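You operate a simulated robot arm through the tools that you are given. There is no shell and no other tool. Be economical: measure what you need, move in short steps, check, and stop when the job is done.

Carry out the task below with a simulated two-armed robot. There is one attempt and no reset: what you move stays moved.

JOB
Hold the bowl on the top of the centre table steady with one hand and put the corn piece from the top of the centre table in it with the other.

It is judged by the outcome, as a careful person would: the job done as asked, and still so three seconds after it is handed in. It fails if anything else is knocked over, pushed out of place, dropped, spilled or broken.

ROBOT AND FRAMES
Two 7-joint arms with two-finger parallel grippers on one trunk, on a base that drives. Base frame: it is fixed to the floor where the robot stands at the start and does not move with it; the origin is under the middle of the robot, x ahead of it, y to its left, z up; the surface under the hand at the start is at about z = 860. Readings come in mm, rad, newtons and seconds.
The left shoulder is at the start at [73, 182, 1086], the right one opposite. With the tool pointing down near the work surface each hand reaches from about 300 to 760 mm from the robot's upright axis, wherever it stands, measured 20 degrees to its own side. Places, roughly: bowl [1000, 1250, 1000]. Payload 3.91 kg a hand.
The TCP of each hand is the grasp point between the finger pads, 30 mm short of the fingertips. In the tool frame z runs along the fingers and y along their closing line. The gripper opens to 110 mm. The fingers are 20 mm wide and 10 mm thick; the gripper's body (48 by 112 mm) begins 55 mm behind the TCP.
Orientation is told as [roll, pitch, yaw] about the base's x, y, z axes, in that order, counted from this pose: with the fingers straight down and closing along the base's y, the tool's x points along the base's -x, its y along +y and its z along -z.

CONTROLS
- The arms move only by the tool jog_arm. It takes "left_deltas", "right_deltas" or both (then of equal length, played together; a hand with none holds still); each is a list of rows, each a list of 3 entries, a list of its own where there are three numbers: the shift along the tool's x, y, z in cm, then the turn, a rotation vector about the tool's x, y, z in rad, then the gripper command, from -1 (fully open) to 1 (shut), values between in proportion. In form: [[[tx, ty, tz], [rx, ry, rz], fingers], ...]. A call has 1 to 8 rows; each row is the pose to reach, as a shift and turn from the pose commanded when the call began, along the tool's axes at that moment. A row lasts 0.2 s, in which the tool goes at most 50 mm and 0.15 rad; a call with a longer step from one row to the next is refused whole, and so is a gripper value outside its range. A pose out of reach is approached as far as the arm can. The call stops where the force on the tool passes 40 N (or 10 N more than at its start, if that is more) or the arm is blocked; 0.2 s more then pass. The fingers move at their own pace (about 72 mm/s each) and stop on an object; they squeeze with about 38 N. The grip force told is the motor's: it shows also when the fingers shut on nothing. Time passes only in rows, and 0.2 s behind the last, so rows that repeat a pose let the fingers close. The reply holds the time, the measured pose of the TCP, the force on the tool along the base axes, the opening and the grip force, in the units named above and with some noise, with the torque about the TCP (base axes, N m) and any sound that the robot's microphone picked up.
- Cameras (640 x 400 px; columns grow to the right, rows downward): "scene" is now at [221.8, 6.8, 1279.1]; the picture's right is [0.07, -1.00, 0.00], its down [-0.51, -0.04, -0.86] and it looks along [0.86, 0.06, -0.51] (base axes); focal length 245 px, centre (320, 200). "left" rides on the left gripper at [72, -17, -103] in its tool frame; the picture's right is [0.23, 0.97, 0.00], its down [-0.76, 0.18, -0.62] and it looks along [-0.61, 0.14, 0.78] (tool axes); focal length 222 px, centre (320, 200). "right" rides on the right gripper at [72, 17, -103] in its tool frame; the picture's right is [-0.23, 0.97, 0.00], its down [-0.76, -0.18, -0.62] and it looks along [-0.61, -0.14, 0.78] (tool axes); focal length 222 px, centre (320, 200). There is no depth. A picture from a camera that has moved, and an enlarged one, comes with that camera's place and axes in the base frame and with its lens.
- snapshot(camera): a new picture of that camera. No time passes.
- slide_trunk(by): slides the trunk up (or, below 0, down) by that many mm; the arms and the scene camera ride with it, the base frame stays. It gives what a move gives, with no picture.
- base_move(legs): drives the robot by 1 to 6 legs, each [ahead, left, turn to the left] in mm, mm and rad, along the robot's own axes; the way and the turn of a leg run together, so that a leg with both is an arc; at most 1500 mm and 3.142 rad a leg. The arms and the cameras ride along, it lands a little off, and it stops where it bumps. It gives what a move gives.
- pan_tilt(pan, tilt): turns the head with the scene camera to pan (to the left, within 1.396 rad either way) and tilt (down, from -0.506 to 1.204), counted from straight ahead of the robot. It gives what a move gives.
- zoom(camera, box): a new picture of the part [left, top, right, bottom] of that camera's present view, enlarged. No time passes.
- finish_job(): hands the job in; it is judged then, once.

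Go step by step. Nothing tells you exact positions but the pictures and the camera data: compare them with the known pose of the tool, close in by small moves and look again before you grip or let go. The budget is 120 turns and 88 pictures, counting those below and the enlarged ones. Unless the task says otherwise, let go and move clear before handing in, and close with one line.

The tools are called as a command line: name --argument value ..., lists and objects as JSON in quotes. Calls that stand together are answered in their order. jog_arm: Moves the arms, as the interface text tells. Its arguments: {"type":"object","properties":{"left_deltas":{"type":"array","items":{"type":"array"}},"right_deltas":{"type":"array","items":{"type":"array"}}},"required":[]} The other tools are called the same way: slide_trunk (by) slides the trunk up or down; base_move (legs) drives the base; pan_tilt (pan, tilt) turns the head that bears the scene camera; snapshot (camera) takes a picture; zoom (camera, box) takes an enlarged picture of a part of a camera's view; finish_job () hands the job in.

At the start:

```text
clock: 0.0
left_ee_pos: [342.4, 130.6, 1132.5]
left_ee_rot: [0.001, 0.0, -0.001]
left_force: [1.3, -0.2, 0.3]
left_ft_torque: [-0.01, 0.05, -0.03]
left_width: 110.0
left_grip_force: 0.0
right_ee_pos: [407.0, -145.5, 1143.3]
right_ee_rot: [-0.001, 0.0, 0.0]
right_force: [-0.2, 0.7, -0.6]
right_ft_torque: [-0.02, -0.01, 0.03]
right_width: 110.2
right_grip_force: 0.1
trunk travel left (down, up): [-350.0, 164.0]
robot x, y, heading: [-1.8, -0.9, 0.002]
head pan, tilt: [0.07, 0.538]
```

scene: 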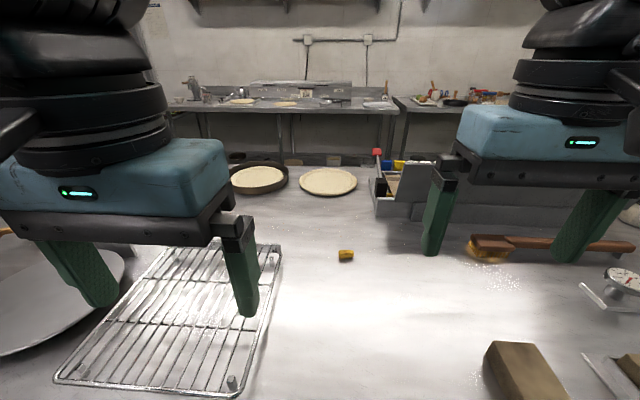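
right: 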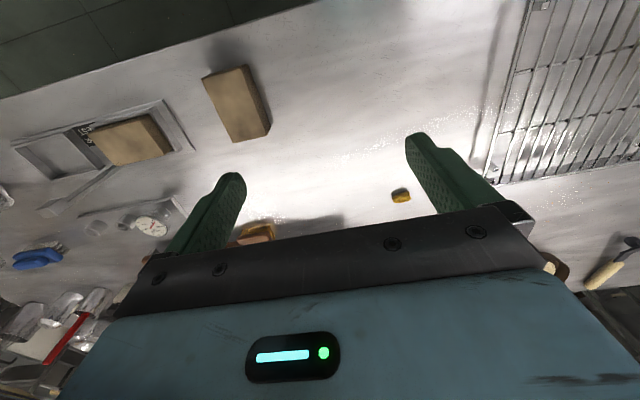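
left: 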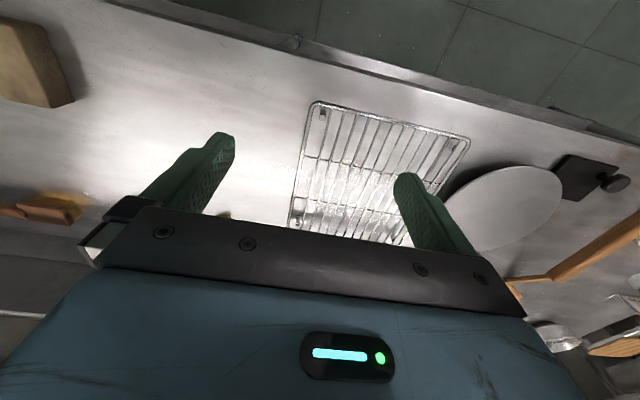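

The small yellow piece on the table ahead sits near [660, -25, 865]. The bowl should be far to the left, so I'll look that way and zoom in on the yellow piece.

zoom --camera "scene" --box '[280, 140, 440, 280]'

pan_tilt --pan 0.95 --tilt 0.3

snapshot --camera "scene"

```text
2.86 times, centred on (360, 210) of scene
camera zoom: at [221.8, 6.8, 1279.1], right [0.07, -1.0, 0.0], down [-0.51, -0.04, -0.86], along [0.86, 0.06, -0.51], focal length 700 px, centre (206, 171)
```

zoom: 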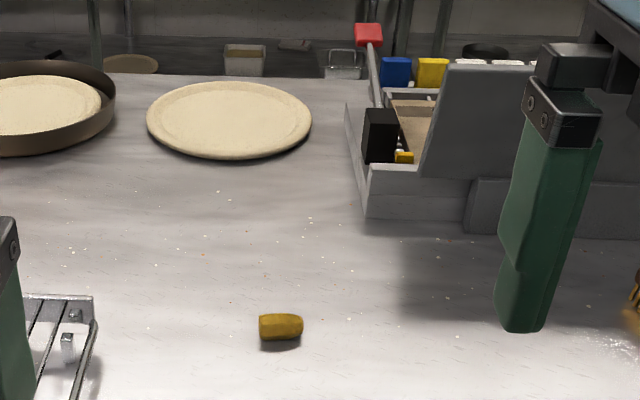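

```text
clock: 1.2
left_ee_pos: [342.3, 129.5, 1132.5]
left_ee_rot: [0.001, -0.002, 0.0]
left_force: [-0.2, -0.8, 0.2]
left_ft_torque: [-0.02, 0.01, -0.01]
left_width: 110.2
left_grip_force: 0.0
right_ee_pos: [406.0, -146.0, 1144.1]
right_ee_rot: [0.0, -0.001, 0.0]
right_force: [0.3, 0.5, 0.5]
right_ft_torque: [0.02, -0.01, 0.0]
right_width: 109.9
right_grip_force: 0.0
trunk travel left (down, up): [-350.0, 164.0]
robot x, y, heading: [1.0, -1.1, -0.002]
head pan, tilt: [0.949, 0.3]
```

```text
83 pictures are left
camera scene: at [186.3, 76.4, 1300.9], right [0.81, -0.58, 0.0], down [-0.17, -0.24, -0.96], along [0.56, 0.78, -0.3], focal length 245 px, centre (320, 200)
```

scene: 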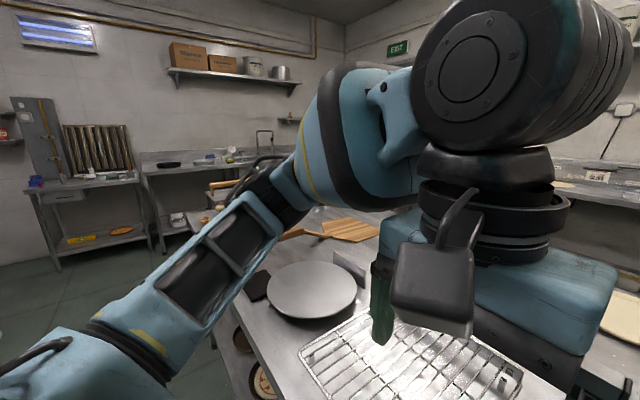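

The yellow corn piece lies with its axis roughly along y at about [660, -25, 872]. I'll bring the right hand above it.

jog_arm --right_deltas '[[[-4, 2, 2], [0, 0, 0], -0.3], [[-8, 4, 4], [0, 0, 0], -0.3], [[-12, 6, 6.5], [0, 0, 0], -0.3], [[-16, 8, 9], [0, 0, 0], -0.3], [[-20, 10, 12], [0, 0, 0], -0.3], [[-23, 11.5, 15], [0, 0, 0], -0.3], [[-24.5, 12, 17], [0, 0, 0], -0.3], [[-24.5, 12, 17], [0, 0, 0], -0.3]]'

pan_tilt --pan 0.0 --tilt 0.75

snapshot --camera "right"

snapshot --camera "scene"

```text
refused: row 3 steps farther than a row can; nothing moved
```

```text
clock: 2.4
left_ee_pos: [342.3, 129.4, 1133.1]
left_ee_rot: [0.001, 0.0, 0.002]
left_force: [0.2, 0.7, -0.1]
left_ft_torque: [-0.01, -0.03, 0.03]
left_width: 110.0
left_grip_force: 0.0
right_ee_pos: [406.1, -147.0, 1144.3]
right_ee_rot: [-0.001, 0.001, -0.001]
right_force: [-1.0, -0.4, 0.0]
right_ft_torque: [0.02, -0.02, 0.01]
right_width: 109.9
right_grip_force: 0.1
trunk travel left (down, up): [-350.0, 164.0]
robot x, y, heading: [-1.0, 2.3, 0.001]
head pan, tilt: [0.0, 0.75]
```

```text
82 pictures are left
camera right: at [333.7, -128.8, 1247.7], right [0.23, 0.97, 0.0], down [0.76, -0.18, 0.62], along [0.61, -0.14, -0.78], focal length 222 px, centre (320, 200)
```

right: 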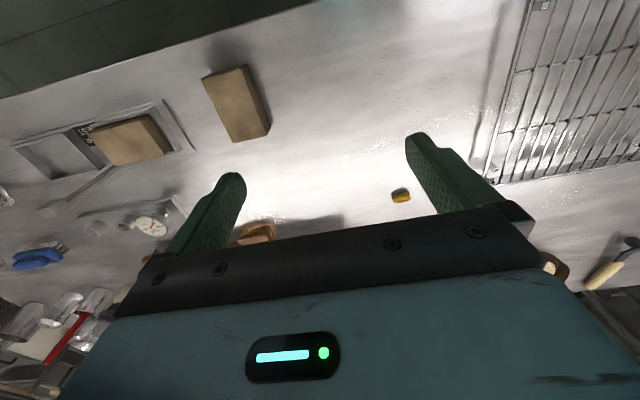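

```text
81 pictures are left
camera scene: at [214.7, 0.6, 1260.6], right [0.0, -1.0, 0.0], down [-0.68, 0.0, -0.73], along [0.73, 0.0, -0.68], focal length 245 px, centre (320, 200)
```

scene: 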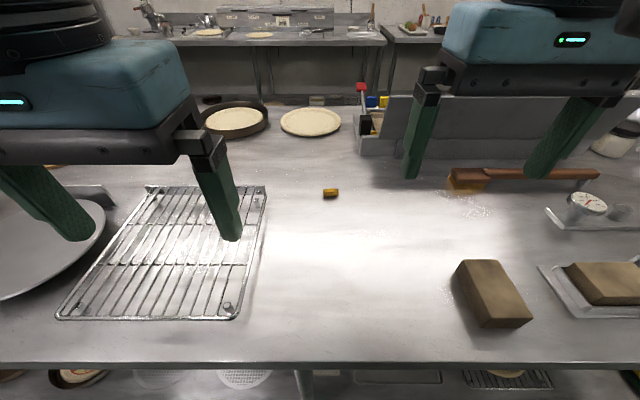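

Both cameras agree on the corn at [655, -26, 872]. I'll move over it with shorter steps.

jog_arm --right_deltas '[[[-3.5, 1.7, 2.4], [0, 0, 0], -0.3], [[-7, 3.4, 4.8], [0, 0, 0], -0.3], [[-10.5, 5.1, 7.2], [0, 0, 0], -0.3], [[-14, 6.8, 9.6], [0, 0, 0], -0.3], [[-17.5, 8.5, 12], [0, 0, 0], -0.3], [[-21, 10.2, 14.4], [0, 0, 0], -0.3], [[-24.5, 11.9, 16.8], [0, 0, 0], -0.3], [[-24.5, 11.9, 16.8], [0, 0, 0], -0.3]]'

snapshot --camera "right"

snapshot --camera "scene"

```text
clock: 4.2
left_ee_pos: [341.0, 130.0, 1133.9]
left_ee_rot: [0.0, 0.001, 0.0]
left_force: [-1.0, -0.8, 0.3]
left_ft_torque: [-0.01, -0.02, 0.01]
left_width: 109.7
left_grip_force: 0.0
right_ee_pos: [647.4, -27.6, 978.3]
right_ee_rot: [0.0, -0.003, 0.0]
right_force: [-0.3, 0.3, -0.3]
right_ft_torque: [0.04, 0.02, 0.02]
right_width: 71.6
right_grip_force: 0.0
trunk travel left (down, up): [-350.0, 164.0]
robot x, y, heading: [-1.7, -1.4, -0.001]
head pan, tilt: [0.0, 0.75]
```

```text
80 pictures are left
camera right: at [574.6, -10.1, 1082.0], right [0.23, 0.97, 0.0], down [0.76, -0.18, 0.62], along [0.61, -0.14, -0.78], focal length 222 px, centre (320, 200)
```

right: 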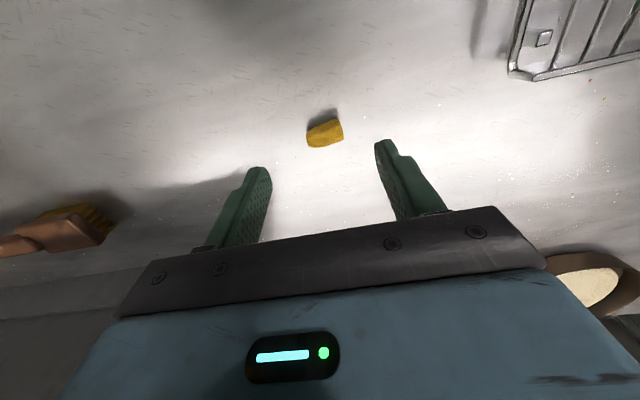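

```text
79 pictures are left
camera scene: at [214.3, -0.4, 1260.7], right [0.0, -1.0, 0.0], down [-0.68, 0.0, -0.73], along [0.73, 0.0, -0.68], focal length 245 px, centre (320, 200)
```

scene: 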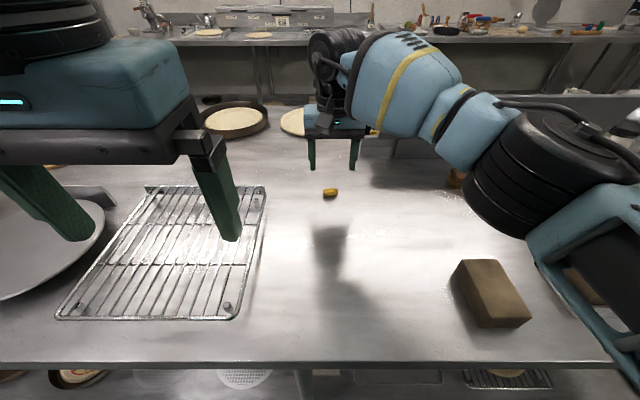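

The corn is at about [657, -25, 872], with its axis along y. I'll zoom in to choose the grip.

zoom --camera "right" --box '[275, 100, 375, 162]'

```text
6.40 times, centred on (325, 131) of right
camera zoom: at [574.6, -10.1, 1082.0], right [0.23, 0.97, 0.0], down [0.76, -0.18, 0.62], along [0.61, -0.14, -0.78], focal length 1422 px, centre (288, 642)
```

zoom: 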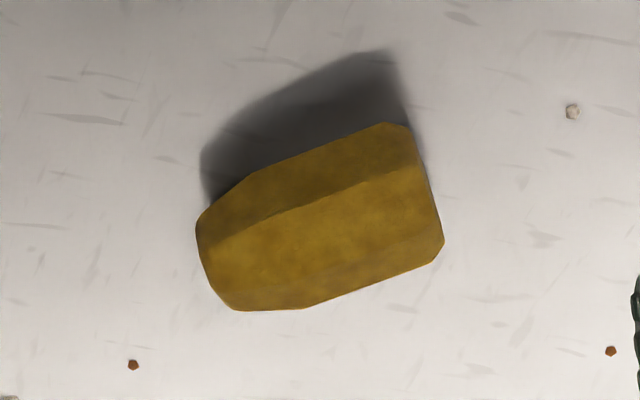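

The ends are cleanly perpendicular to its axis, about 35 mm apart, so I'll grip end to end with a small yaw. I'll descend in slow steps.

jog_arm --right_deltas '[[[-1.3, 0.25, 2], [0, 0, -0.12], -0.3], [[-1.3, 0.25, 4.5], [0, 0, -0.12], -0.3], [[-1.3, 0.25, 6.5], [0, 0, -0.12], -0.3], [[-1.3, 0.25, 7.5], [0, 0, -0.12], -0.3], [[-1.3, 0.25, 8.0], [0, 0, -0.12], -0.3]]'

snapshot --camera "right"

zoom --camera "scene" --box '[270, 130, 400, 211]'

```text
clock: 5.4
left_ee_pos: [341.2, 131.4, 1133.3]
left_ee_rot: [0.0, 0.0, 0.0]
left_force: [-0.3, 0.1, -0.7]
left_ft_torque: [0.02, 0.0, -0.02]
left_width: 109.9
left_grip_force: 0.1
right_ee_pos: [663.3, -23.6, 895.7]
right_ee_rot: [0.001, 0.0, 0.122]
right_force: [-1.6, -0.3, 0.4]
right_ft_torque: [-0.01, 0.0, -0.02]
right_width: 71.5
right_grip_force: 0.0
trunk travel left (down, up): [-350.0, 164.0]
robot x, y, heading: [-1.3, 1.7, 0.0]
head pan, tilt: [0.0, 0.75]
```

```text
77 pictures are left
camera right: at [588.7, -15.5, 999.5], right [0.11, 0.99, 0.0], down [0.78, -0.09, 0.62], along [0.62, -0.07, -0.78], focal length 222 px, centre (320, 200)
```

right: 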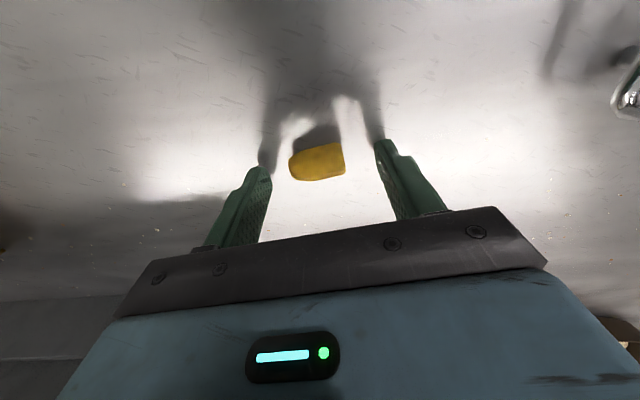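

```text
4.92 times, centred on (335, 170) of scene
camera zoom: at [214.8, 0.6, 1260.6], right [0.0, -1.0, 0.0], down [-0.68, 0.0, -0.73], along [0.73, 0.0, -0.68], focal length 1206 px, centre (246, 345)
```

zoom: 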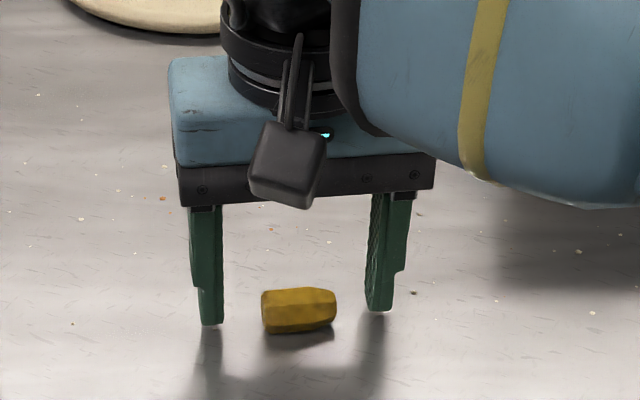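

The corn sits between the fingers and lines up in x. I'll lower a few millimetres and close.

jog_arm --right_deltas '[[[0.2, -0.1, 0.35], [0, 0, 0], -0.3], [[0.2, -0.1, 0.35], [0, 0, 0], 0.2], [[0.2, -0.1, 0.35], [0, 0, 0], 0.6], [[0.2, -0.1, 0.35], [0, 0, 0], 1], [[0.2, -0.1, 0.35], [0, 0, 0], 1], [[0.2, -0.1, 0.35], [0, 0, 0], 1]]'

snapshot --camera "right"

```text
clock: 6.8
left_ee_pos: [341.5, 131.1, 1133.3]
left_ee_rot: [0.0, 0.0, 0.0]
left_force: [0.2, -0.3, -0.3]
left_ft_torque: [0.01, -0.01, -0.01]
left_width: 110.0
left_grip_force: 0.1
right_ee_pos: [661.1, -24.9, 893.0]
right_ee_rot: [0.0, -0.001, 0.12]
right_force: [-0.3, -0.7, -0.5]
right_ft_torque: [0.03, 0.03, 0.03]
right_width: 34.5
right_grip_force: 14.5
trunk travel left (down, up): [-350.0, 164.0]
robot x, y, heading: [0.4, -3.0, 0.0]
head pan, tilt: [0.0, 0.75]
```

```text
75 pictures are left
camera right: at [587.2, -17.2, 996.8], right [0.11, 0.99, 0.0], down [0.78, -0.09, 0.62], along [0.62, -0.07, -0.78], focal length 222 px, centre (320, 200)
```

right: 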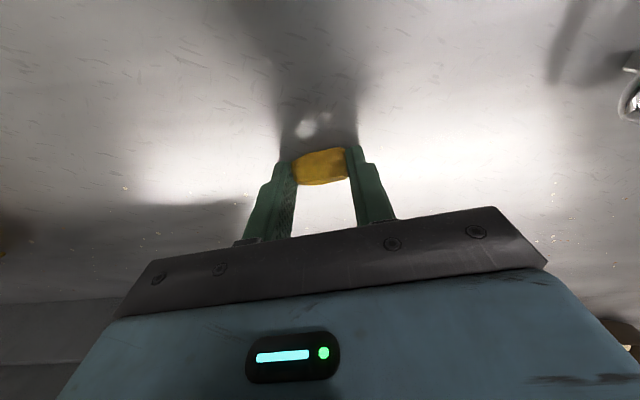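

The corn is gripped at 34.5 mm. I'll lift it and pull the hand back toward the body.

jog_arm --right_deltas '[[[0, 0, -3], [0, 0, 0], 1], [[0, 0, -7], [0, 0, 0], 1], [[0, 0, -11.5], [0, 0, 0], 1], [[2.5, -1.7, -15], [0, 0, 0], 1], [[6, -3.4, -18], [0, 0, 0], 1], [[10, -5, -20], [0, 0, 0], 1], [[14, -6.5, -22], [0, 0, 0], 1], [[18, -8, -24], [0, 0, 0], 1]]'

jog_arm --right_deltas '[[[3, -2, -2], [0, 0, 0.0], 1], [[6, -4, -4], [0, 0, 0.12], 1], [[8, -5, -5], [0, 0, 0.12], 1]]'

snapshot --camera "right"

pan_tilt --pan 0.6 --tilt 0.3

snapshot --camera "scene"

```text
clock: 8.6
left_ee_pos: [340.7, 130.0, 1133.6]
left_ee_rot: [0.001, -0.002, -0.001]
left_force: [-0.3, -0.3, -0.6]
left_ft_torque: [0.0, -0.03, 0.0]
left_width: 110.1
left_grip_force: 0.1
right_ee_pos: [493.3, -126.5, 1134.5]
right_ee_rot: [0.0, -0.003, 0.121]
right_force: [-0.7, 0.1, 0.8]
right_ft_torque: [0.01, 0.01, -0.01]
right_width: 34.6
right_grip_force: 14.0
trunk travel left (down, up): [-350.0, 164.0]
robot x, y, heading: [-1.1, -0.3, -0.002]
head pan, tilt: [0.0, 0.75]
```

```text
clock: 9.4
left_ee_pos: [341.0, 129.8, 1133.2]
left_ee_rot: [0.0, 0.0, 0.0]
left_force: [0.0, 0.8, -1.1]
left_ft_torque: [0.01, 0.01, -0.01]
left_width: 110.1
left_grip_force: 0.1
right_ee_pos: [419.5, -186.8, 1181.3]
right_ee_rot: [-0.001, -0.001, -0.003]
right_force: [0.6, -1.0, 0.8]
right_ft_torque: [0.04, 0.0, -0.05]
right_width: 34.4
right_grip_force: 13.7
trunk travel left (down, up): [-350.0, 164.0]
robot x, y, heading: [-0.2, 1.7, 0.0]
head pan, tilt: [0.0, 0.75]
```

```text
74 pictures are left
camera right: at [347.3, -169.6, 1285.2], right [0.23, 0.97, 0.0], down [0.76, -0.18, 0.62], along [0.61, -0.14, -0.78], focal length 222 px, centre (320, 200)
```

right: 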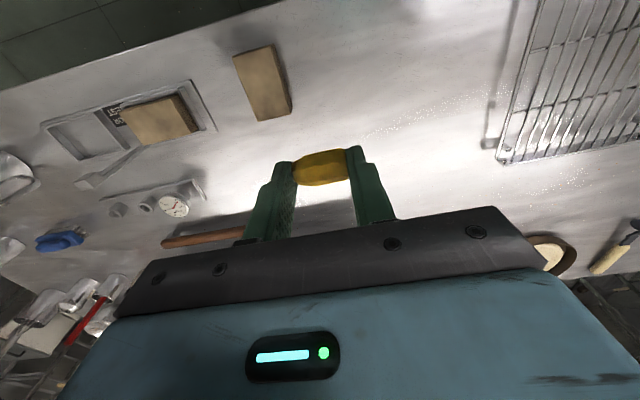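

```text
clock: 10.4
left_ee_pos: [340.8, 130.4, 1132.7]
left_ee_rot: [0.0, 0.001, 0.001]
left_force: [-0.6, -0.1, 0.8]
left_ft_torque: [-0.01, 0.01, -0.02]
left_width: 110.0
left_grip_force: 0.1
right_ee_pos: [420.8, -187.1, 1180.9]
right_ee_rot: [0.001, 0.001, 0.001]
right_force: [0.2, -0.4, -0.7]
right_ft_torque: [0.02, -0.03, -0.03]
right_width: 34.5
right_grip_force: 14.3
trunk travel left (down, up): [-350.0, 164.0]
robot x, y, heading: [-2.2, -2.2, 0.001]
head pan, tilt: [0.6, 0.3]
```

```text
73 pictures are left
camera scene: at [209.0, 53.2, 1300.9], right [0.56, -0.83, 0.0], down [-0.24, -0.17, -0.96], along [0.79, 0.54, -0.3], focal length 245 px, centre (320, 200)
```

scene: 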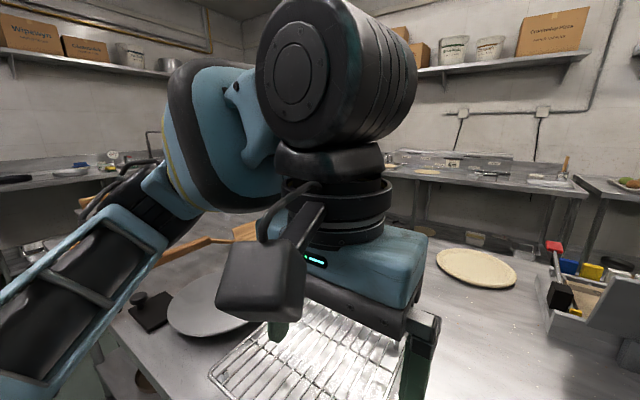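

The corn is held securely. The left arm blocks the view of the bowl, so I'll back off a little and drive left along the table to look.

base_move --legs '[[-150, 0, 0], [0, 600, 0]]'

snapshot --camera "scene"

snapshot --camera "left"

```text
clock: 17.1
left_ee_pos: [191.3, 725.8, 1133.4]
left_ee_rot: [0.0, -0.001, -0.003]
left_force: [0.3, -0.6, -0.4]
left_ft_torque: [0.0, -0.02, -0.02]
left_width: 110.1
left_grip_force: 0.0
right_ee_pos: [270.2, 408.1, 1180.6]
right_ee_rot: [-0.002, 0.001, -0.004]
right_force: [-0.1, 0.8, 0.9]
right_ft_torque: [-0.01, 0.02, -0.01]
right_width: 34.4
right_grip_force: 14.1
trunk travel left (down, up): [-350.0, 164.0]
robot x, y, heading: [-152.3, 595.5, -0.011]
head pan, tilt: [0.6, 0.3]
```

```text
72 pictures are left
camera scene: at [58.2, 649.5, 1301.0], right [0.56, -0.83, 0.0], down [-0.24, -0.17, -0.96], along [0.79, 0.54, -0.3], focal length 245 px, centre (320, 200)
```

scene: 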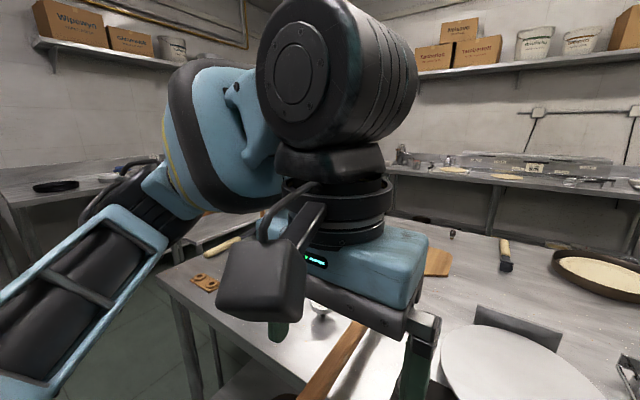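

```text
71 pictures are left
camera left: at [118.4, 709.8, 1237.2], right [-0.22, 0.97, 0.0], down [0.76, 0.18, 0.62], along [0.61, 0.14, -0.78], focal length 222 px, centre (320, 200)
```

left: 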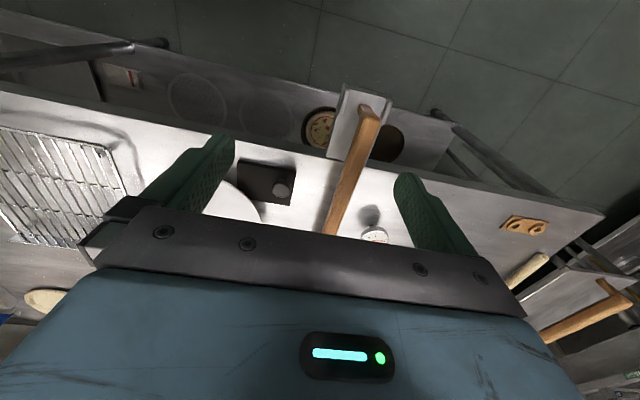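

There's a peel overhanging the table edge near y≈800, so I must stay clear of it. I still can't see the bowl, so I'll turn the head straight ahead and to the other side of the arm.

pan_tilt --pan 0.1 --tilt 0.35

snapshot --camera "scene"

pan_tilt --pan 1.25 --tilt 0.35

snapshot --camera "scene"

```text
clock: 18.0
left_ee_pos: [190.3, 728.0, 1132.4]
left_ee_rot: [0.0, 0.001, -0.004]
left_force: [-0.9, -0.2, 0.4]
left_ft_torque: [-0.02, 0.01, -0.01]
left_width: 109.9
left_grip_force: 0.0
right_ee_pos: [269.5, 408.5, 1180.6]
right_ee_rot: [0.001, 0.001, -0.002]
right_force: [0.2, 0.0, -0.3]
right_ft_torque: [-0.01, 0.0, 0.01]
right_width: 34.3
right_grip_force: 14.3
trunk travel left (down, up): [-350.0, 164.0]
robot x, y, heading: [-151.9, 598.5, -0.006]
head pan, tilt: [0.099, 0.351]
```

```text
70 pictures are left
camera scene: at [73.6, 606.0, 1296.3], right [0.1, -1.0, 0.0], down [-0.34, -0.03, -0.94], along [0.93, 0.09, -0.34], focal length 245 px, centre (320, 200)
```

scene: 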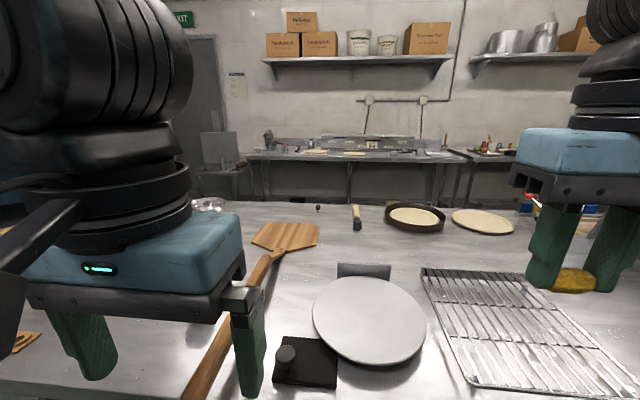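

```text
clock: 19.4
left_ee_pos: [191.2, 726.8, 1132.8]
left_ee_rot: [0.0, -0.001, -0.004]
left_force: [-0.4, 0.8, 0.5]
left_ft_torque: [0.0, 0.0, 0.01]
left_width: 110.0
left_grip_force: 0.0
right_ee_pos: [269.6, 408.1, 1180.6]
right_ee_rot: [0.0, -0.001, -0.001]
right_force: [0.4, -0.1, -0.6]
right_ft_torque: [-0.01, -0.01, 0.02]
right_width: 34.5
right_grip_force: 13.9
trunk travel left (down, up): [-350.0, 164.0]
robot x, y, heading: [-150.1, 593.6, -0.004]
head pan, tilt: [1.25, 0.351]
```

```text
69 pictures are left
camera scene: at [10.7, 685.2, 1296.2], right [0.95, -0.32, 0.0], down [-0.11, -0.33, -0.94], along [0.3, 0.89, -0.34], focal length 245 px, centre (320, 200)
```

scene: 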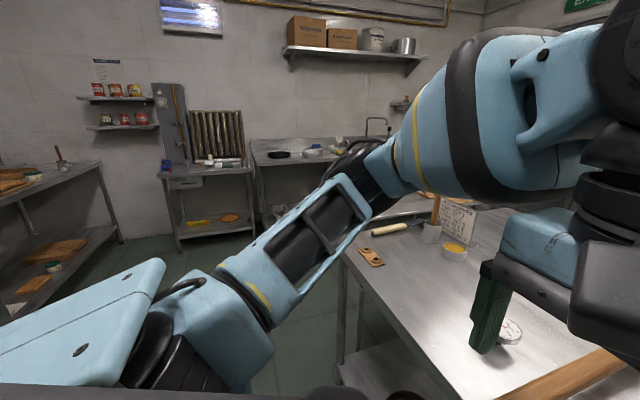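

A glass-looking bowl stands near [1100, 1250]. I'll drive further left for a better view.

base_move --legs '[[-100, 0, 0], [0, 900, 0]]'

pan_tilt --pan 0.0 --tilt 0.35

snapshot --camera "scene"

```text
clock: 28.6
left_ee_pos: [88.7, 1653.4, 1133.7]
left_ee_rot: [0.0, 0.001, 0.001]
left_force: [-0.1, 0.3, -0.2]
left_ft_torque: [-0.02, -0.02, 0.03]
left_width: 110.2
left_grip_force: 0.1
right_ee_pos: [168.5, 1336.2, 1181.5]
right_ee_rot: [-0.001, 0.001, 0.002]
right_force: [0.7, -0.2, 0.2]
right_ft_torque: [0.01, 0.02, -0.04]
right_width: 34.4
right_grip_force: 14.0
trunk travel left (down, up): [-350.0, 164.0]
robot x, y, heading: [-252.4, 1522.8, 0.004]
head pan, tilt: [1.25, 0.351]
```

```text
clock: 30.1
left_ee_pos: [88.3, 1653.7, 1133.6]
left_ee_rot: [0.0, 0.001, 0.001]
left_force: [0.0, 0.3, -0.6]
left_ft_torque: [0.0, 0.01, 0.01]
left_width: 110.2
left_grip_force: 0.0
right_ee_pos: [168.7, 1337.1, 1181.0]
right_ee_rot: [0.001, 0.0, 0.001]
right_force: [-0.2, -0.5, 0.1]
right_ft_torque: [-0.02, 0.01, -0.02]
right_width: 34.6
right_grip_force: 14.2
trunk travel left (down, up): [-350.0, 164.0]
robot x, y, heading: [-252.4, 1523.8, 0.002]
head pan, tilt: [0.0, 0.351]
```

```text
68 pictures are left
camera scene: at [-28.2, 1523.4, 1296.2], right [0.0, -1.0, 0.0], down [-0.34, 0.0, -0.94], along [0.94, 0.0, -0.34], focal length 245 px, centre (320, 200)
```

scene: 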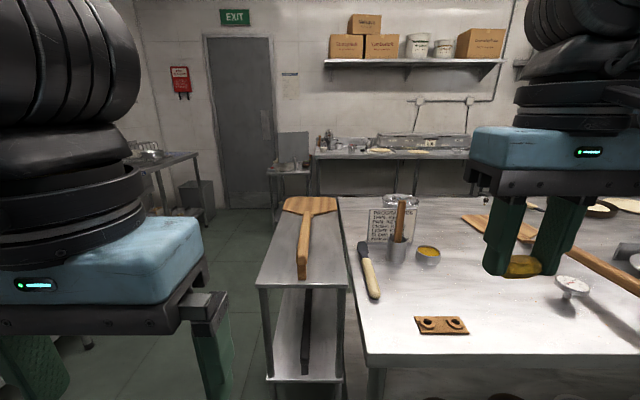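

A second table stands against the left end of the centre table. I'll zoom in on the items near the back corner.

zoom --camera "scene" --box '[330, 180, 490, 280]'

```text
4.00 times, centred on (410, 230) of scene
camera zoom: at [-28.2, 1523.4, 1296.2], right [0.0, -1.0, 0.0], down [-0.34, 0.0, -0.94], along [0.94, 0.0, -0.34], focal length 980 px, centre (-40, 80)
```

zoom: 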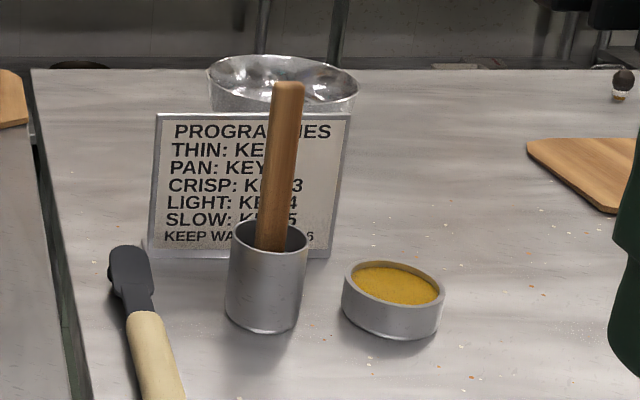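

The metal bowl stands behind the sign in the far left corner, about [970, 1190], some 220 mm from the table's far edge at x≈1210. It can only be reached from the far side, so I'll drive around the left of the side table.

base_move --legs '[[0, 800, 0]]'

snapshot --camera "scene"

```text
clock: 37.5
left_ee_pos: [82.2, 2455.8, 1132.9]
left_ee_rot: [0.0, -0.001, 0.01]
left_force: [0.9, -0.2, 0.3]
left_ft_torque: [0.03, -0.01, 0.01]
left_width: 110.2
left_grip_force: 0.1
right_ee_pos: [165.2, 2138.8, 1181.6]
right_ee_rot: [0.0, -0.002, 0.01]
right_force: [0.1, 0.3, 0.5]
right_ft_torque: [0.06, 0.02, -0.03]
right_width: 34.4
right_grip_force: 14.2
trunk travel left (down, up): [-350.0, 164.0]
robot x, y, heading: [-262.2, 2325.7, 0.011]
head pan, tilt: [0.0, 0.351]
```

```text
66 pictures are left
camera scene: at [-33.1, 2325.1, 1296.2], right [0.01, -1.0, 0.0], down [-0.34, 0.0, -0.94], along [0.94, 0.01, -0.34], focal length 245 px, centre (320, 200)
```

scene: 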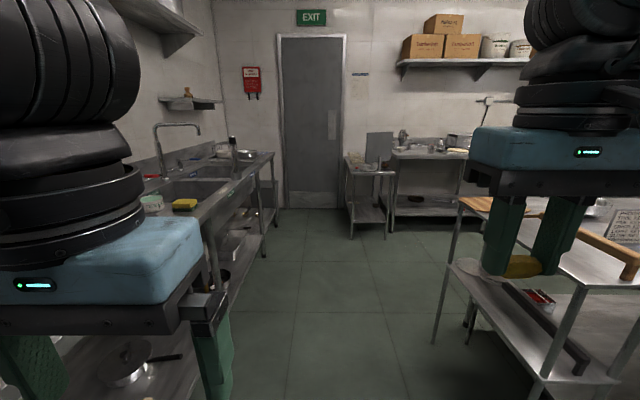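

The aisle is clear between y≈1660 and 2760. I'll centre in it and drive ahead, then look.

base_move --legs '[[0, -110, -0.011], [1450, 0, 0]]'

pan_tilt --pan -0.6 --tilt 0.45

snapshot --camera "scene"

pan_tilt --pan 0 --tilt 0.5

snapshot --camera "scene"

```text
clock: 45.8
left_ee_pos: [1515.4, 2370.7, 1133.7]
left_ee_rot: [-0.001, 0.0, 0.024]
left_force: [0.0, -0.1, 0.0]
left_ft_torque: [-0.02, 0.04, -0.03]
left_width: 110.1
left_grip_force: 0.0
right_ee_pos: [1602.8, 2055.3, 1181.8]
right_ee_rot: [0.0, 0.001, 0.027]
right_force: [-0.2, 0.7, 0.1]
right_ft_torque: [0.03, -0.02, 0.02]
right_width: 34.3
right_grip_force: 14.4
trunk travel left (down, up): [-350.0, 164.0]
robot x, y, heading: [1172.0, 2230.6, 0.025]
head pan, tilt: [0.0, 0.351]
```

```text
clock: 46.8
left_ee_pos: [1516.2, 2371.1, 1130.8]
left_ee_rot: [0.006, -0.002, 0.038]
left_force: [35.6, -32.4, -45.7]
left_ft_torque: [4.54, -0.07, 3.5]
left_width: 110.1
left_grip_force: 0.0
right_ee_pos: [1602.7, 2056.4, 1181.1]
right_ee_rot: [0.0, 0.0, 0.026]
right_force: [-0.3, 1.1, -0.7]
right_ft_torque: [0.02, 0.02, 0.02]
right_width: 34.5
right_grip_force: 14.6
trunk travel left (down, up): [-350.0, 164.0]
robot x, y, heading: [1178.7, 2229.0, 0.024]
head pan, tilt: [-0.6, 0.45]
```

```text
65 pictures are left
camera scene: at [1395.4, 2205.0, 1288.2], right [-0.33, -0.94, 0.0], down [-0.4, 0.14, -0.91], along [0.85, -0.3, -0.42], focal length 245 px, centre (320, 200)
```

scene: 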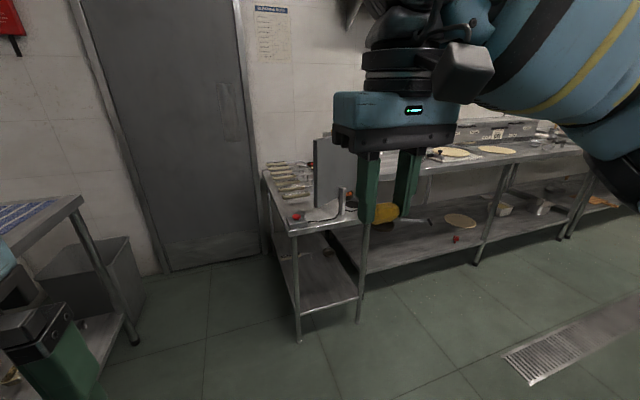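

```text
clock: 47.8
left_ee_pos: [1514.5, 2370.8, 1132.9]
left_ee_rot: [0.001, 0.0, 0.026]
left_force: [0.2, 0.9, -0.3]
left_ft_torque: [0.05, 0.01, 0.0]
left_width: 110.2
left_grip_force: 0.1
right_ee_pos: [1602.4, 2054.5, 1180.2]
right_ee_rot: [-0.001, 0.0, 0.025]
right_force: [0.1, 0.7, -0.3]
right_ft_torque: [-0.03, 0.0, -0.01]
right_width: 34.2
right_grip_force: 13.5
trunk travel left (down, up): [-350.0, 164.0]
robot x, y, heading: [1179.2, 2231.4, 0.026]
head pan, tilt: [0.0, 0.499]
```

```text
64 pictures are left
camera scene: at [1399.5, 2237.8, 1282.6], right [0.03, -1.0, 0.0], down [-0.48, -0.01, -0.88], along [0.88, 0.02, -0.48], focal length 245 px, centre (320, 200)
```

scene: 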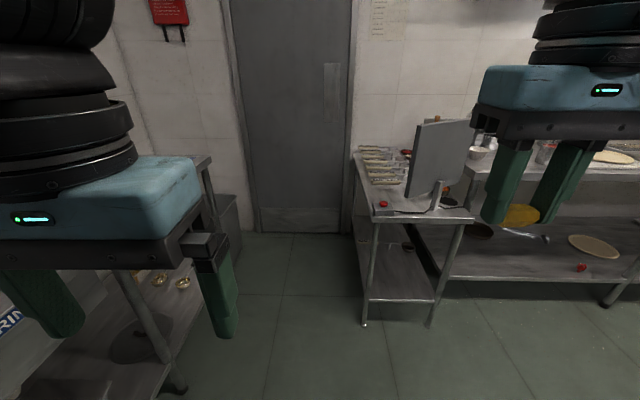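

The far aisle is free. I'll move to its open corner, turn to face the table's back side, and look.

base_move --legs '[[480, -90, 0], [0, 0, 1.558], [0, 0, 1.558]]'

pan_tilt --pan 0.3 --tilt 0.4

snapshot --camera "scene"

```text
clock: 58.2
left_ee_pos: [1308.5, 2025.8, 1133.0]
left_ee_rot: [0.0, 0.001, 3.128]
left_force: [-0.4, 0.0, 0.3]
left_ft_torque: [-0.01, -0.04, 0.01]
left_width: 109.7
left_grip_force: 0.0
right_ee_pos: [1234.1, 2344.4, 1179.9]
right_ee_rot: [-0.001, 0.001, 3.127]
right_force: [-0.6, -0.5, 0.1]
right_ft_torque: [0.0, 0.02, 0.01]
right_width: 34.5
right_grip_force: 14.1
trunk travel left (down, up): [-350.0, 164.0]
robot x, y, heading: [1652.3, 2154.6, 3.128]
head pan, tilt: [0.0, 0.499]
```

```text
clock: 59.0
left_ee_pos: [1309.1, 2026.0, 1132.9]
left_ee_rot: [-0.001, -0.001, 3.126]
left_force: [-0.4, -0.3, -0.9]
left_ft_torque: [0.03, -0.01, -0.01]
left_width: 109.9
left_grip_force: 0.1
right_ee_pos: [1233.2, 2344.1, 1181.6]
right_ee_rot: [0.001, -0.001, 3.127]
right_force: [0.3, 0.1, 0.4]
right_ft_torque: [0.01, 0.0, 0.02]
right_width: 34.4
right_grip_force: 13.9
trunk travel left (down, up): [-350.0, 164.0]
robot x, y, heading: [1651.6, 2154.0, 3.129]
head pan, tilt: [0.3, 0.4]
```

```text
63 pictures are left
camera scene: at [1431.4, 2127.5, 1291.7], right [-0.28, 0.96, 0.0], down [0.37, 0.11, -0.92], along [-0.88, -0.26, -0.39], focal length 245 px, centre (320, 200)
```

scene: 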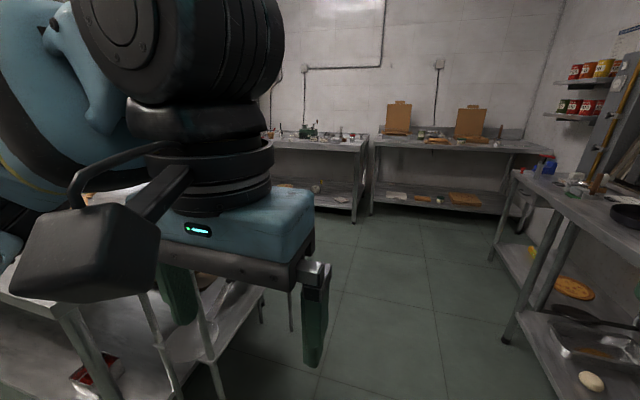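

I'll back off slightly and slide left until the bowl is ahead.

base_move --legs '[[-80, 0, 0.012], [0, 930, 0]]'

pan_tilt --pan 0.0 --tilt 0.6

snapshot --camera "scene"

```text
clock: 68.3
left_ee_pos: [1389.5, 1081.4, 1133.2]
left_ee_rot: [-0.001, -0.001, 3.137]
left_force: [-0.1, 0.0, 0.4]
left_ft_torque: [-0.01, 0.01, -0.01]
left_width: 109.8
left_grip_force: 0.0
right_ee_pos: [1311.2, 1398.9, 1181.5]
right_ee_rot: [-0.001, -0.001, 3.138]
right_force: [-0.5, 0.2, -0.6]
right_ft_torque: [-0.03, -0.01, 0.01]
right_width: 34.4
right_grip_force: 13.9
trunk travel left (down, up): [-350.0, 164.0]
robot x, y, heading: [1732.8, 1209.7, 3.133]
head pan, tilt: [0.3, 0.4]
```

```text
clock: 69.1
left_ee_pos: [1388.5, 1082.0, 1133.6]
left_ee_rot: [0.001, -0.001, 3.135]
left_force: [-1.2, 0.0, -0.4]
left_ft_torque: [-0.02, 0.0, 0.01]
left_width: 110.0
left_grip_force: 0.1
right_ee_pos: [1312.0, 1398.9, 1181.2]
right_ee_rot: [-0.001, 0.0, 3.137]
right_force: [0.0, 0.3, 0.0]
right_ft_torque: [-0.01, -0.03, 0.0]
right_width: 34.3
right_grip_force: 13.7
trunk travel left (down, up): [-350.0, 164.0]
robot x, y, heading: [1729.1, 1209.4, 3.133]
head pan, tilt: [0.0, 0.6]
```

```text
62 pictures are left
camera scene: at [1510.8, 1211.9, 1273.5], right [0.0, 1.0, 0.0], down [0.56, 0.0, -0.83], along [-0.83, 0.0, -0.56], focal length 245 px, centre (320, 200)
```

scene: 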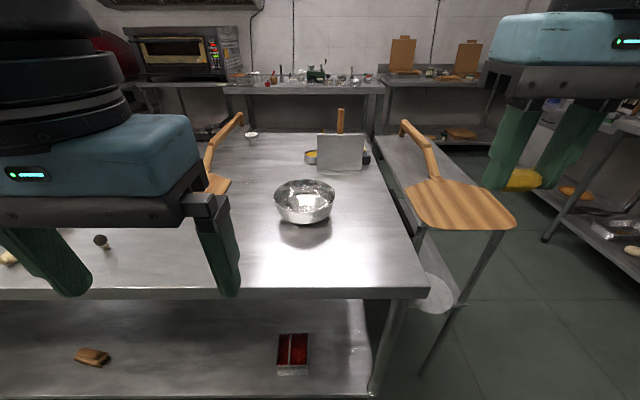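

The bowl is in plain view near [985, 1168]. I'll zoom in to measure it.

zoom --camera "scene" --box '[256, 150, 352, 260]'

```text
3.64 times, centred on (304, 205) of scene
camera zoom: at [1510.8, 1211.9, 1273.5], right [0.0, 1.0, 0.0], down [0.56, 0.0, -0.83], along [-0.83, 0.0, -0.56], focal length 891 px, centre (378, 182)
```

zoom: 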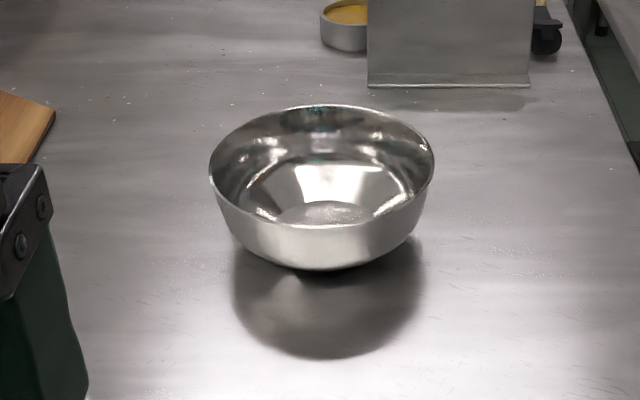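

The bowl's centre is near [978, 1172], with rim radius about 79, rim z≈933 and table z≈862. I'll drive closer so both hands reach it comfortably.

base_move --legs '[[165, 20, 0.008]]'

snapshot --camera "scene"

snapshot --camera "left"

snapshot --camera "right"

```text
clock: 70.6
left_ee_pos: [1224.0, 1059.2, 1134.3]
left_ee_rot: [0.001, 0.0, -3.14]
left_force: [-0.7, 0.0, -0.4]
left_ft_torque: [0.01, -0.04, 0.01]
left_width: 110.1
left_grip_force: 0.0
right_ee_pos: [1142.9, 1377.7, 1180.4]
right_ee_rot: [-0.001, 0.0, -3.14]
right_force: [0.8, 0.6, 0.4]
right_ft_torque: [0.02, -0.04, 0.01]
right_width: 34.5
right_grip_force: 13.4
trunk travel left (down, up): [-350.0, 164.0]
robot x, y, heading: [1562.5, 1193.1, -3.139]
head pan, tilt: [0.0, 0.6]
```

```text
60 pictures are left
camera scene: at [1344.2, 1190.7, 1273.4], right [0.0, 1.0, 0.0], down [0.57, 0.0, -0.82], along [-0.82, 0.0, -0.57], focal length 245 px, centre (320, 200)
```

scene: 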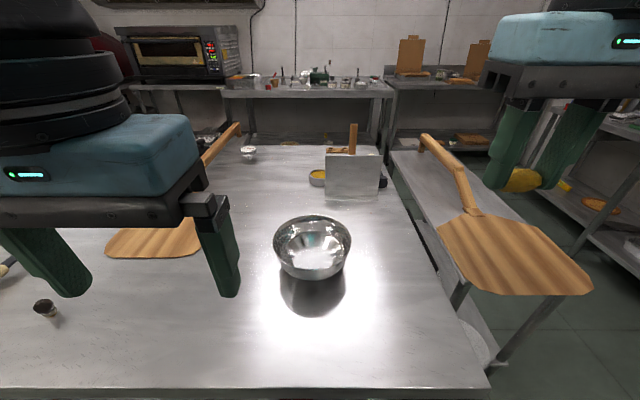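

```text
59 pictures are left
camera left: at [1295.9, 1076.4, 1237.1], right [0.23, -0.97, 0.0], down [-0.76, -0.18, 0.62], along [-0.61, -0.14, -0.78], focal length 222 px, centre (320, 200)
```

left: 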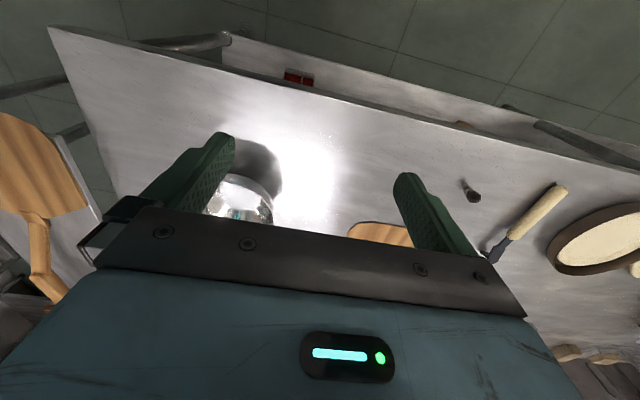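

```text
58 pictures are left
camera right: at [1215.4, 1360.4, 1284.9], right [-0.23, -0.97, 0.0], down [-0.76, 0.18, 0.62], along [-0.61, 0.14, -0.78], focal length 222 px, centre (320, 200)
```

right: 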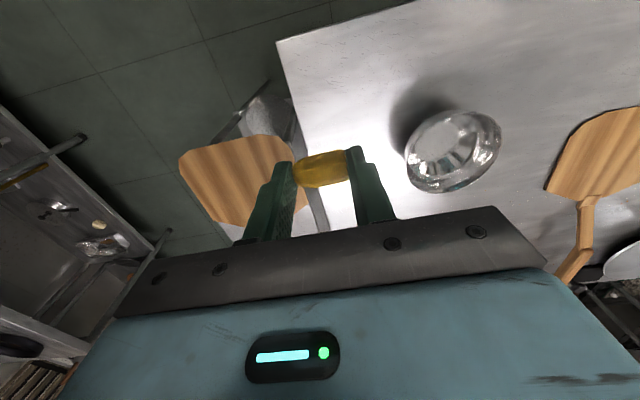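

I'll refine the bowl measurement with zooms from two cameras.

zoom --camera "scene" --box '[262, 200, 366, 290]'

zoom --camera "right" --box '[390, 90, 516, 200]'

```text
4.44 times, centred on (314, 245) of scene
camera zoom: at [1344.2, 1190.7, 1273.4], right [0.0, 1.0, 0.0], down [0.57, 0.0, -0.82], along [-0.82, 0.0, -0.57], focal length 1089 px, centre (347, 0)
```

zoom: 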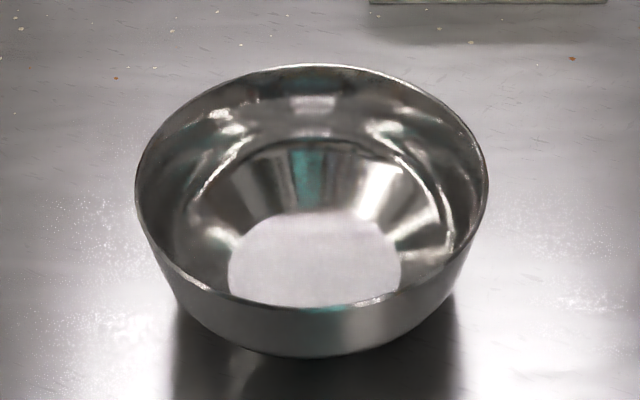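

```text
3.64 times, centred on (453, 145) of right
camera zoom: at [1215.4, 1360.4, 1284.9], right [-0.23, -0.97, 0.0], down [-0.76, 0.18, 0.62], along [-0.61, 0.14, -0.78], focal length 808 px, centre (-164, 400)
```

zoom: 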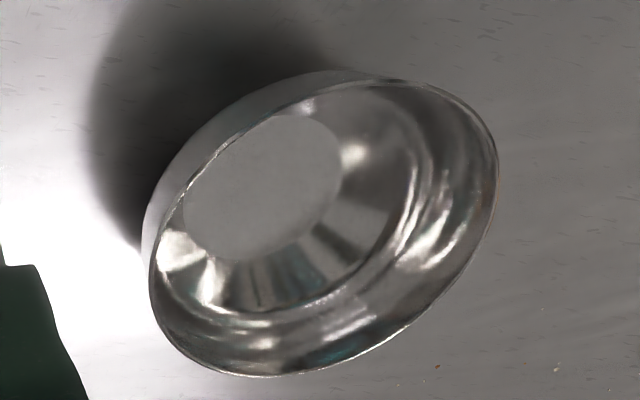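

Refined: bowl centre [979, 1174], rim radius 80, rim z≈928. I'll bring the left hand above the rim on its own side (y≈1094), tilted outward by 0.3 rad and half open.

jog_arm --left_deltas '[[[-4, 0, 1], [0.05, 0, 0], 0.1], [[-8, 0, 2.2], [0.1, 0, 0], 0.1], [[-12, 0, 3.6], [0.15, 0, 0], 0.1], [[-16, 0, 5], [0.2, 0, 0], 0.1], [[-20, 0, 6.6], [0.25, 0, 0], 0.1], [[-23, 0, 8.2], [0.3, 0, 0], 0.1], [[-24.5, 0, 9.5], [0.3, 0, 0], 0.1], [[-24.5, 0, 9.5], [0.3, 0, 0], 0.1]]'

snapshot --camera "left"

snapshot --camera "scene"

snapshot --camera "right"

```text
clock: 72.4
left_ee_pos: [978.9, 1060.3, 1038.2]
left_ee_rot: [-0.3, 0.001, -3.14]
left_force: [-0.1, -0.6, 0.5]
left_ft_torque: [0.03, -0.01, 0.01]
left_width: 49.5
left_grip_force: 0.2
right_ee_pos: [1144.4, 1376.7, 1181.1]
right_ee_rot: [0.0, -0.001, -3.141]
right_force: [-1.0, 0.8, 1.0]
right_ft_torque: [0.0, -0.01, -0.02]
right_width: 34.6
right_grip_force: 13.7
trunk travel left (down, up): [-350.0, 164.0]
robot x, y, heading: [1565.3, 1189.6, -3.139]
head pan, tilt: [0.0, 0.6]
```

```text
55 pictures are left
camera left: at [1051.3, 1045.5, 1142.9], right [0.23, -0.93, -0.29], down [-0.76, -0.35, 0.54], along [-0.61, 0.1, -0.79], focal length 222 px, centre (320, 200)
```

left: 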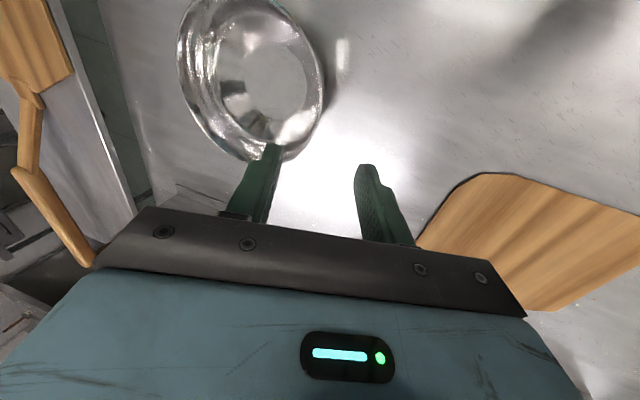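

```text
54 pictures are left
camera scene: at [1344.9, 1190.8, 1273.5], right [0.0, 1.0, 0.0], down [0.56, 0.0, -0.83], along [-0.83, 0.0, -0.56], focal length 245 px, centre (320, 200)
```

scene: 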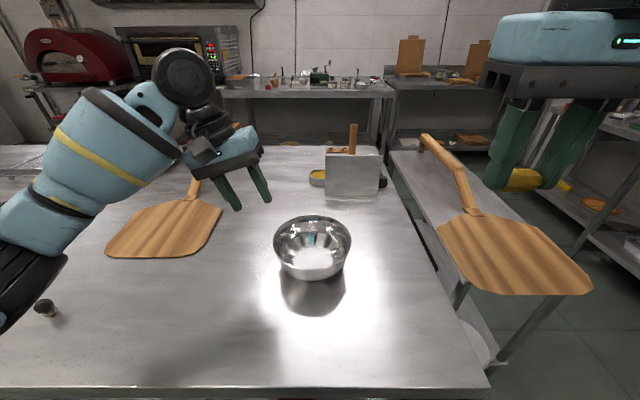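

```text
53 pictures are left
camera right: at [1216.1, 1360.4, 1285.1], right [-0.23, -0.97, 0.0], down [-0.76, 0.18, 0.62], along [-0.61, 0.14, -0.78], focal length 222 px, centre (320, 200)
```

right: 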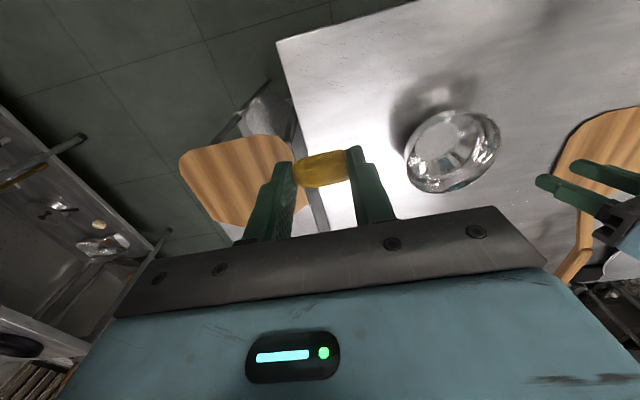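

The left hand is in line with the rim's near-left side (rim at y≈1097). I'll descend most of the way along the tilted axis, then check.

jog_arm --left_deltas '[[[0.1, -0.26, 3], [0, 0, 0], 0.1], [[0.1, -0.26, 6], [0, 0, 0], 0.1], [[0.1, -0.26, 7.5], [0, 0, 0], 0.1], [[0.1, -0.26, 7.5], [0, 0, 0], 0.1]]'

snapshot --camera "left"

zoom --camera "scene" --box '[200, 150, 380, 290]'

```text
clock: 73.4
left_ee_pos: [979.2, 1085.3, 967.3]
left_ee_rot: [-0.301, -0.002, -3.139]
left_force: [0.3, -0.2, -0.2]
left_ft_torque: [0.03, 0.01, -0.03]
left_width: 49.6
left_grip_force: 0.1
right_ee_pos: [1143.5, 1376.0, 1180.9]
right_ee_rot: [0.001, 0.0, -3.139]
right_force: [-0.2, -0.5, -0.3]
right_ft_torque: [0.01, 0.0, 0.03]
right_width: 34.5
right_grip_force: 13.9
trunk travel left (down, up): [-350.0, 164.0]
robot x, y, heading: [1565.6, 1188.6, -3.138]
head pan, tilt: [0.0, 0.6]
```

```text
52 pictures are left
camera left: at [1051.8, 1070.4, 1072.3], right [0.23, -0.93, -0.29], down [-0.76, -0.35, 0.54], along [-0.61, 0.1, -0.79], focal length 222 px, centre (320, 200)
```

left: 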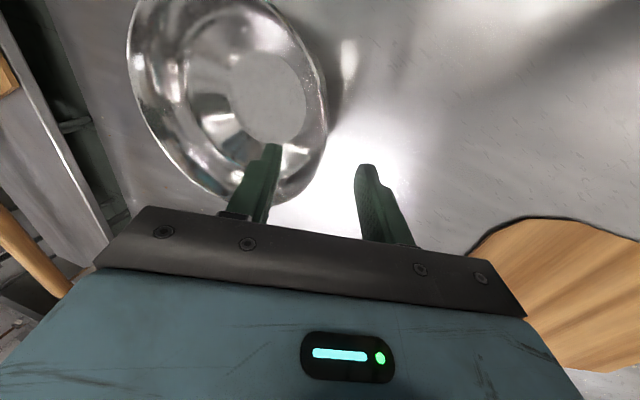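

```text
2.86 times, centred on (290, 220) of scene
camera zoom: at [1344.9, 1190.8, 1273.5], right [0.0, 1.0, 0.0], down [0.56, 0.0, -0.83], along [-0.83, 0.0, -0.56], focal length 700 px, centre (406, 143)
```

zoom: 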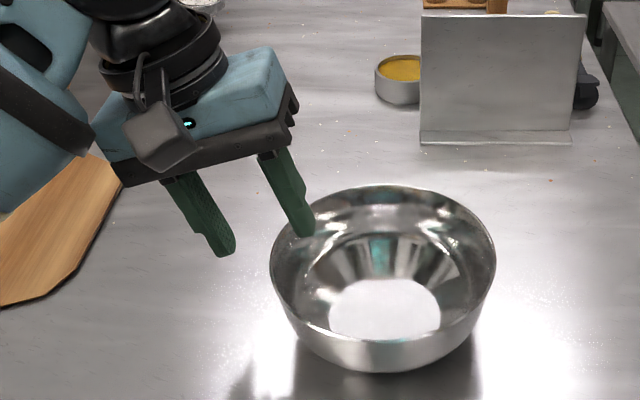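

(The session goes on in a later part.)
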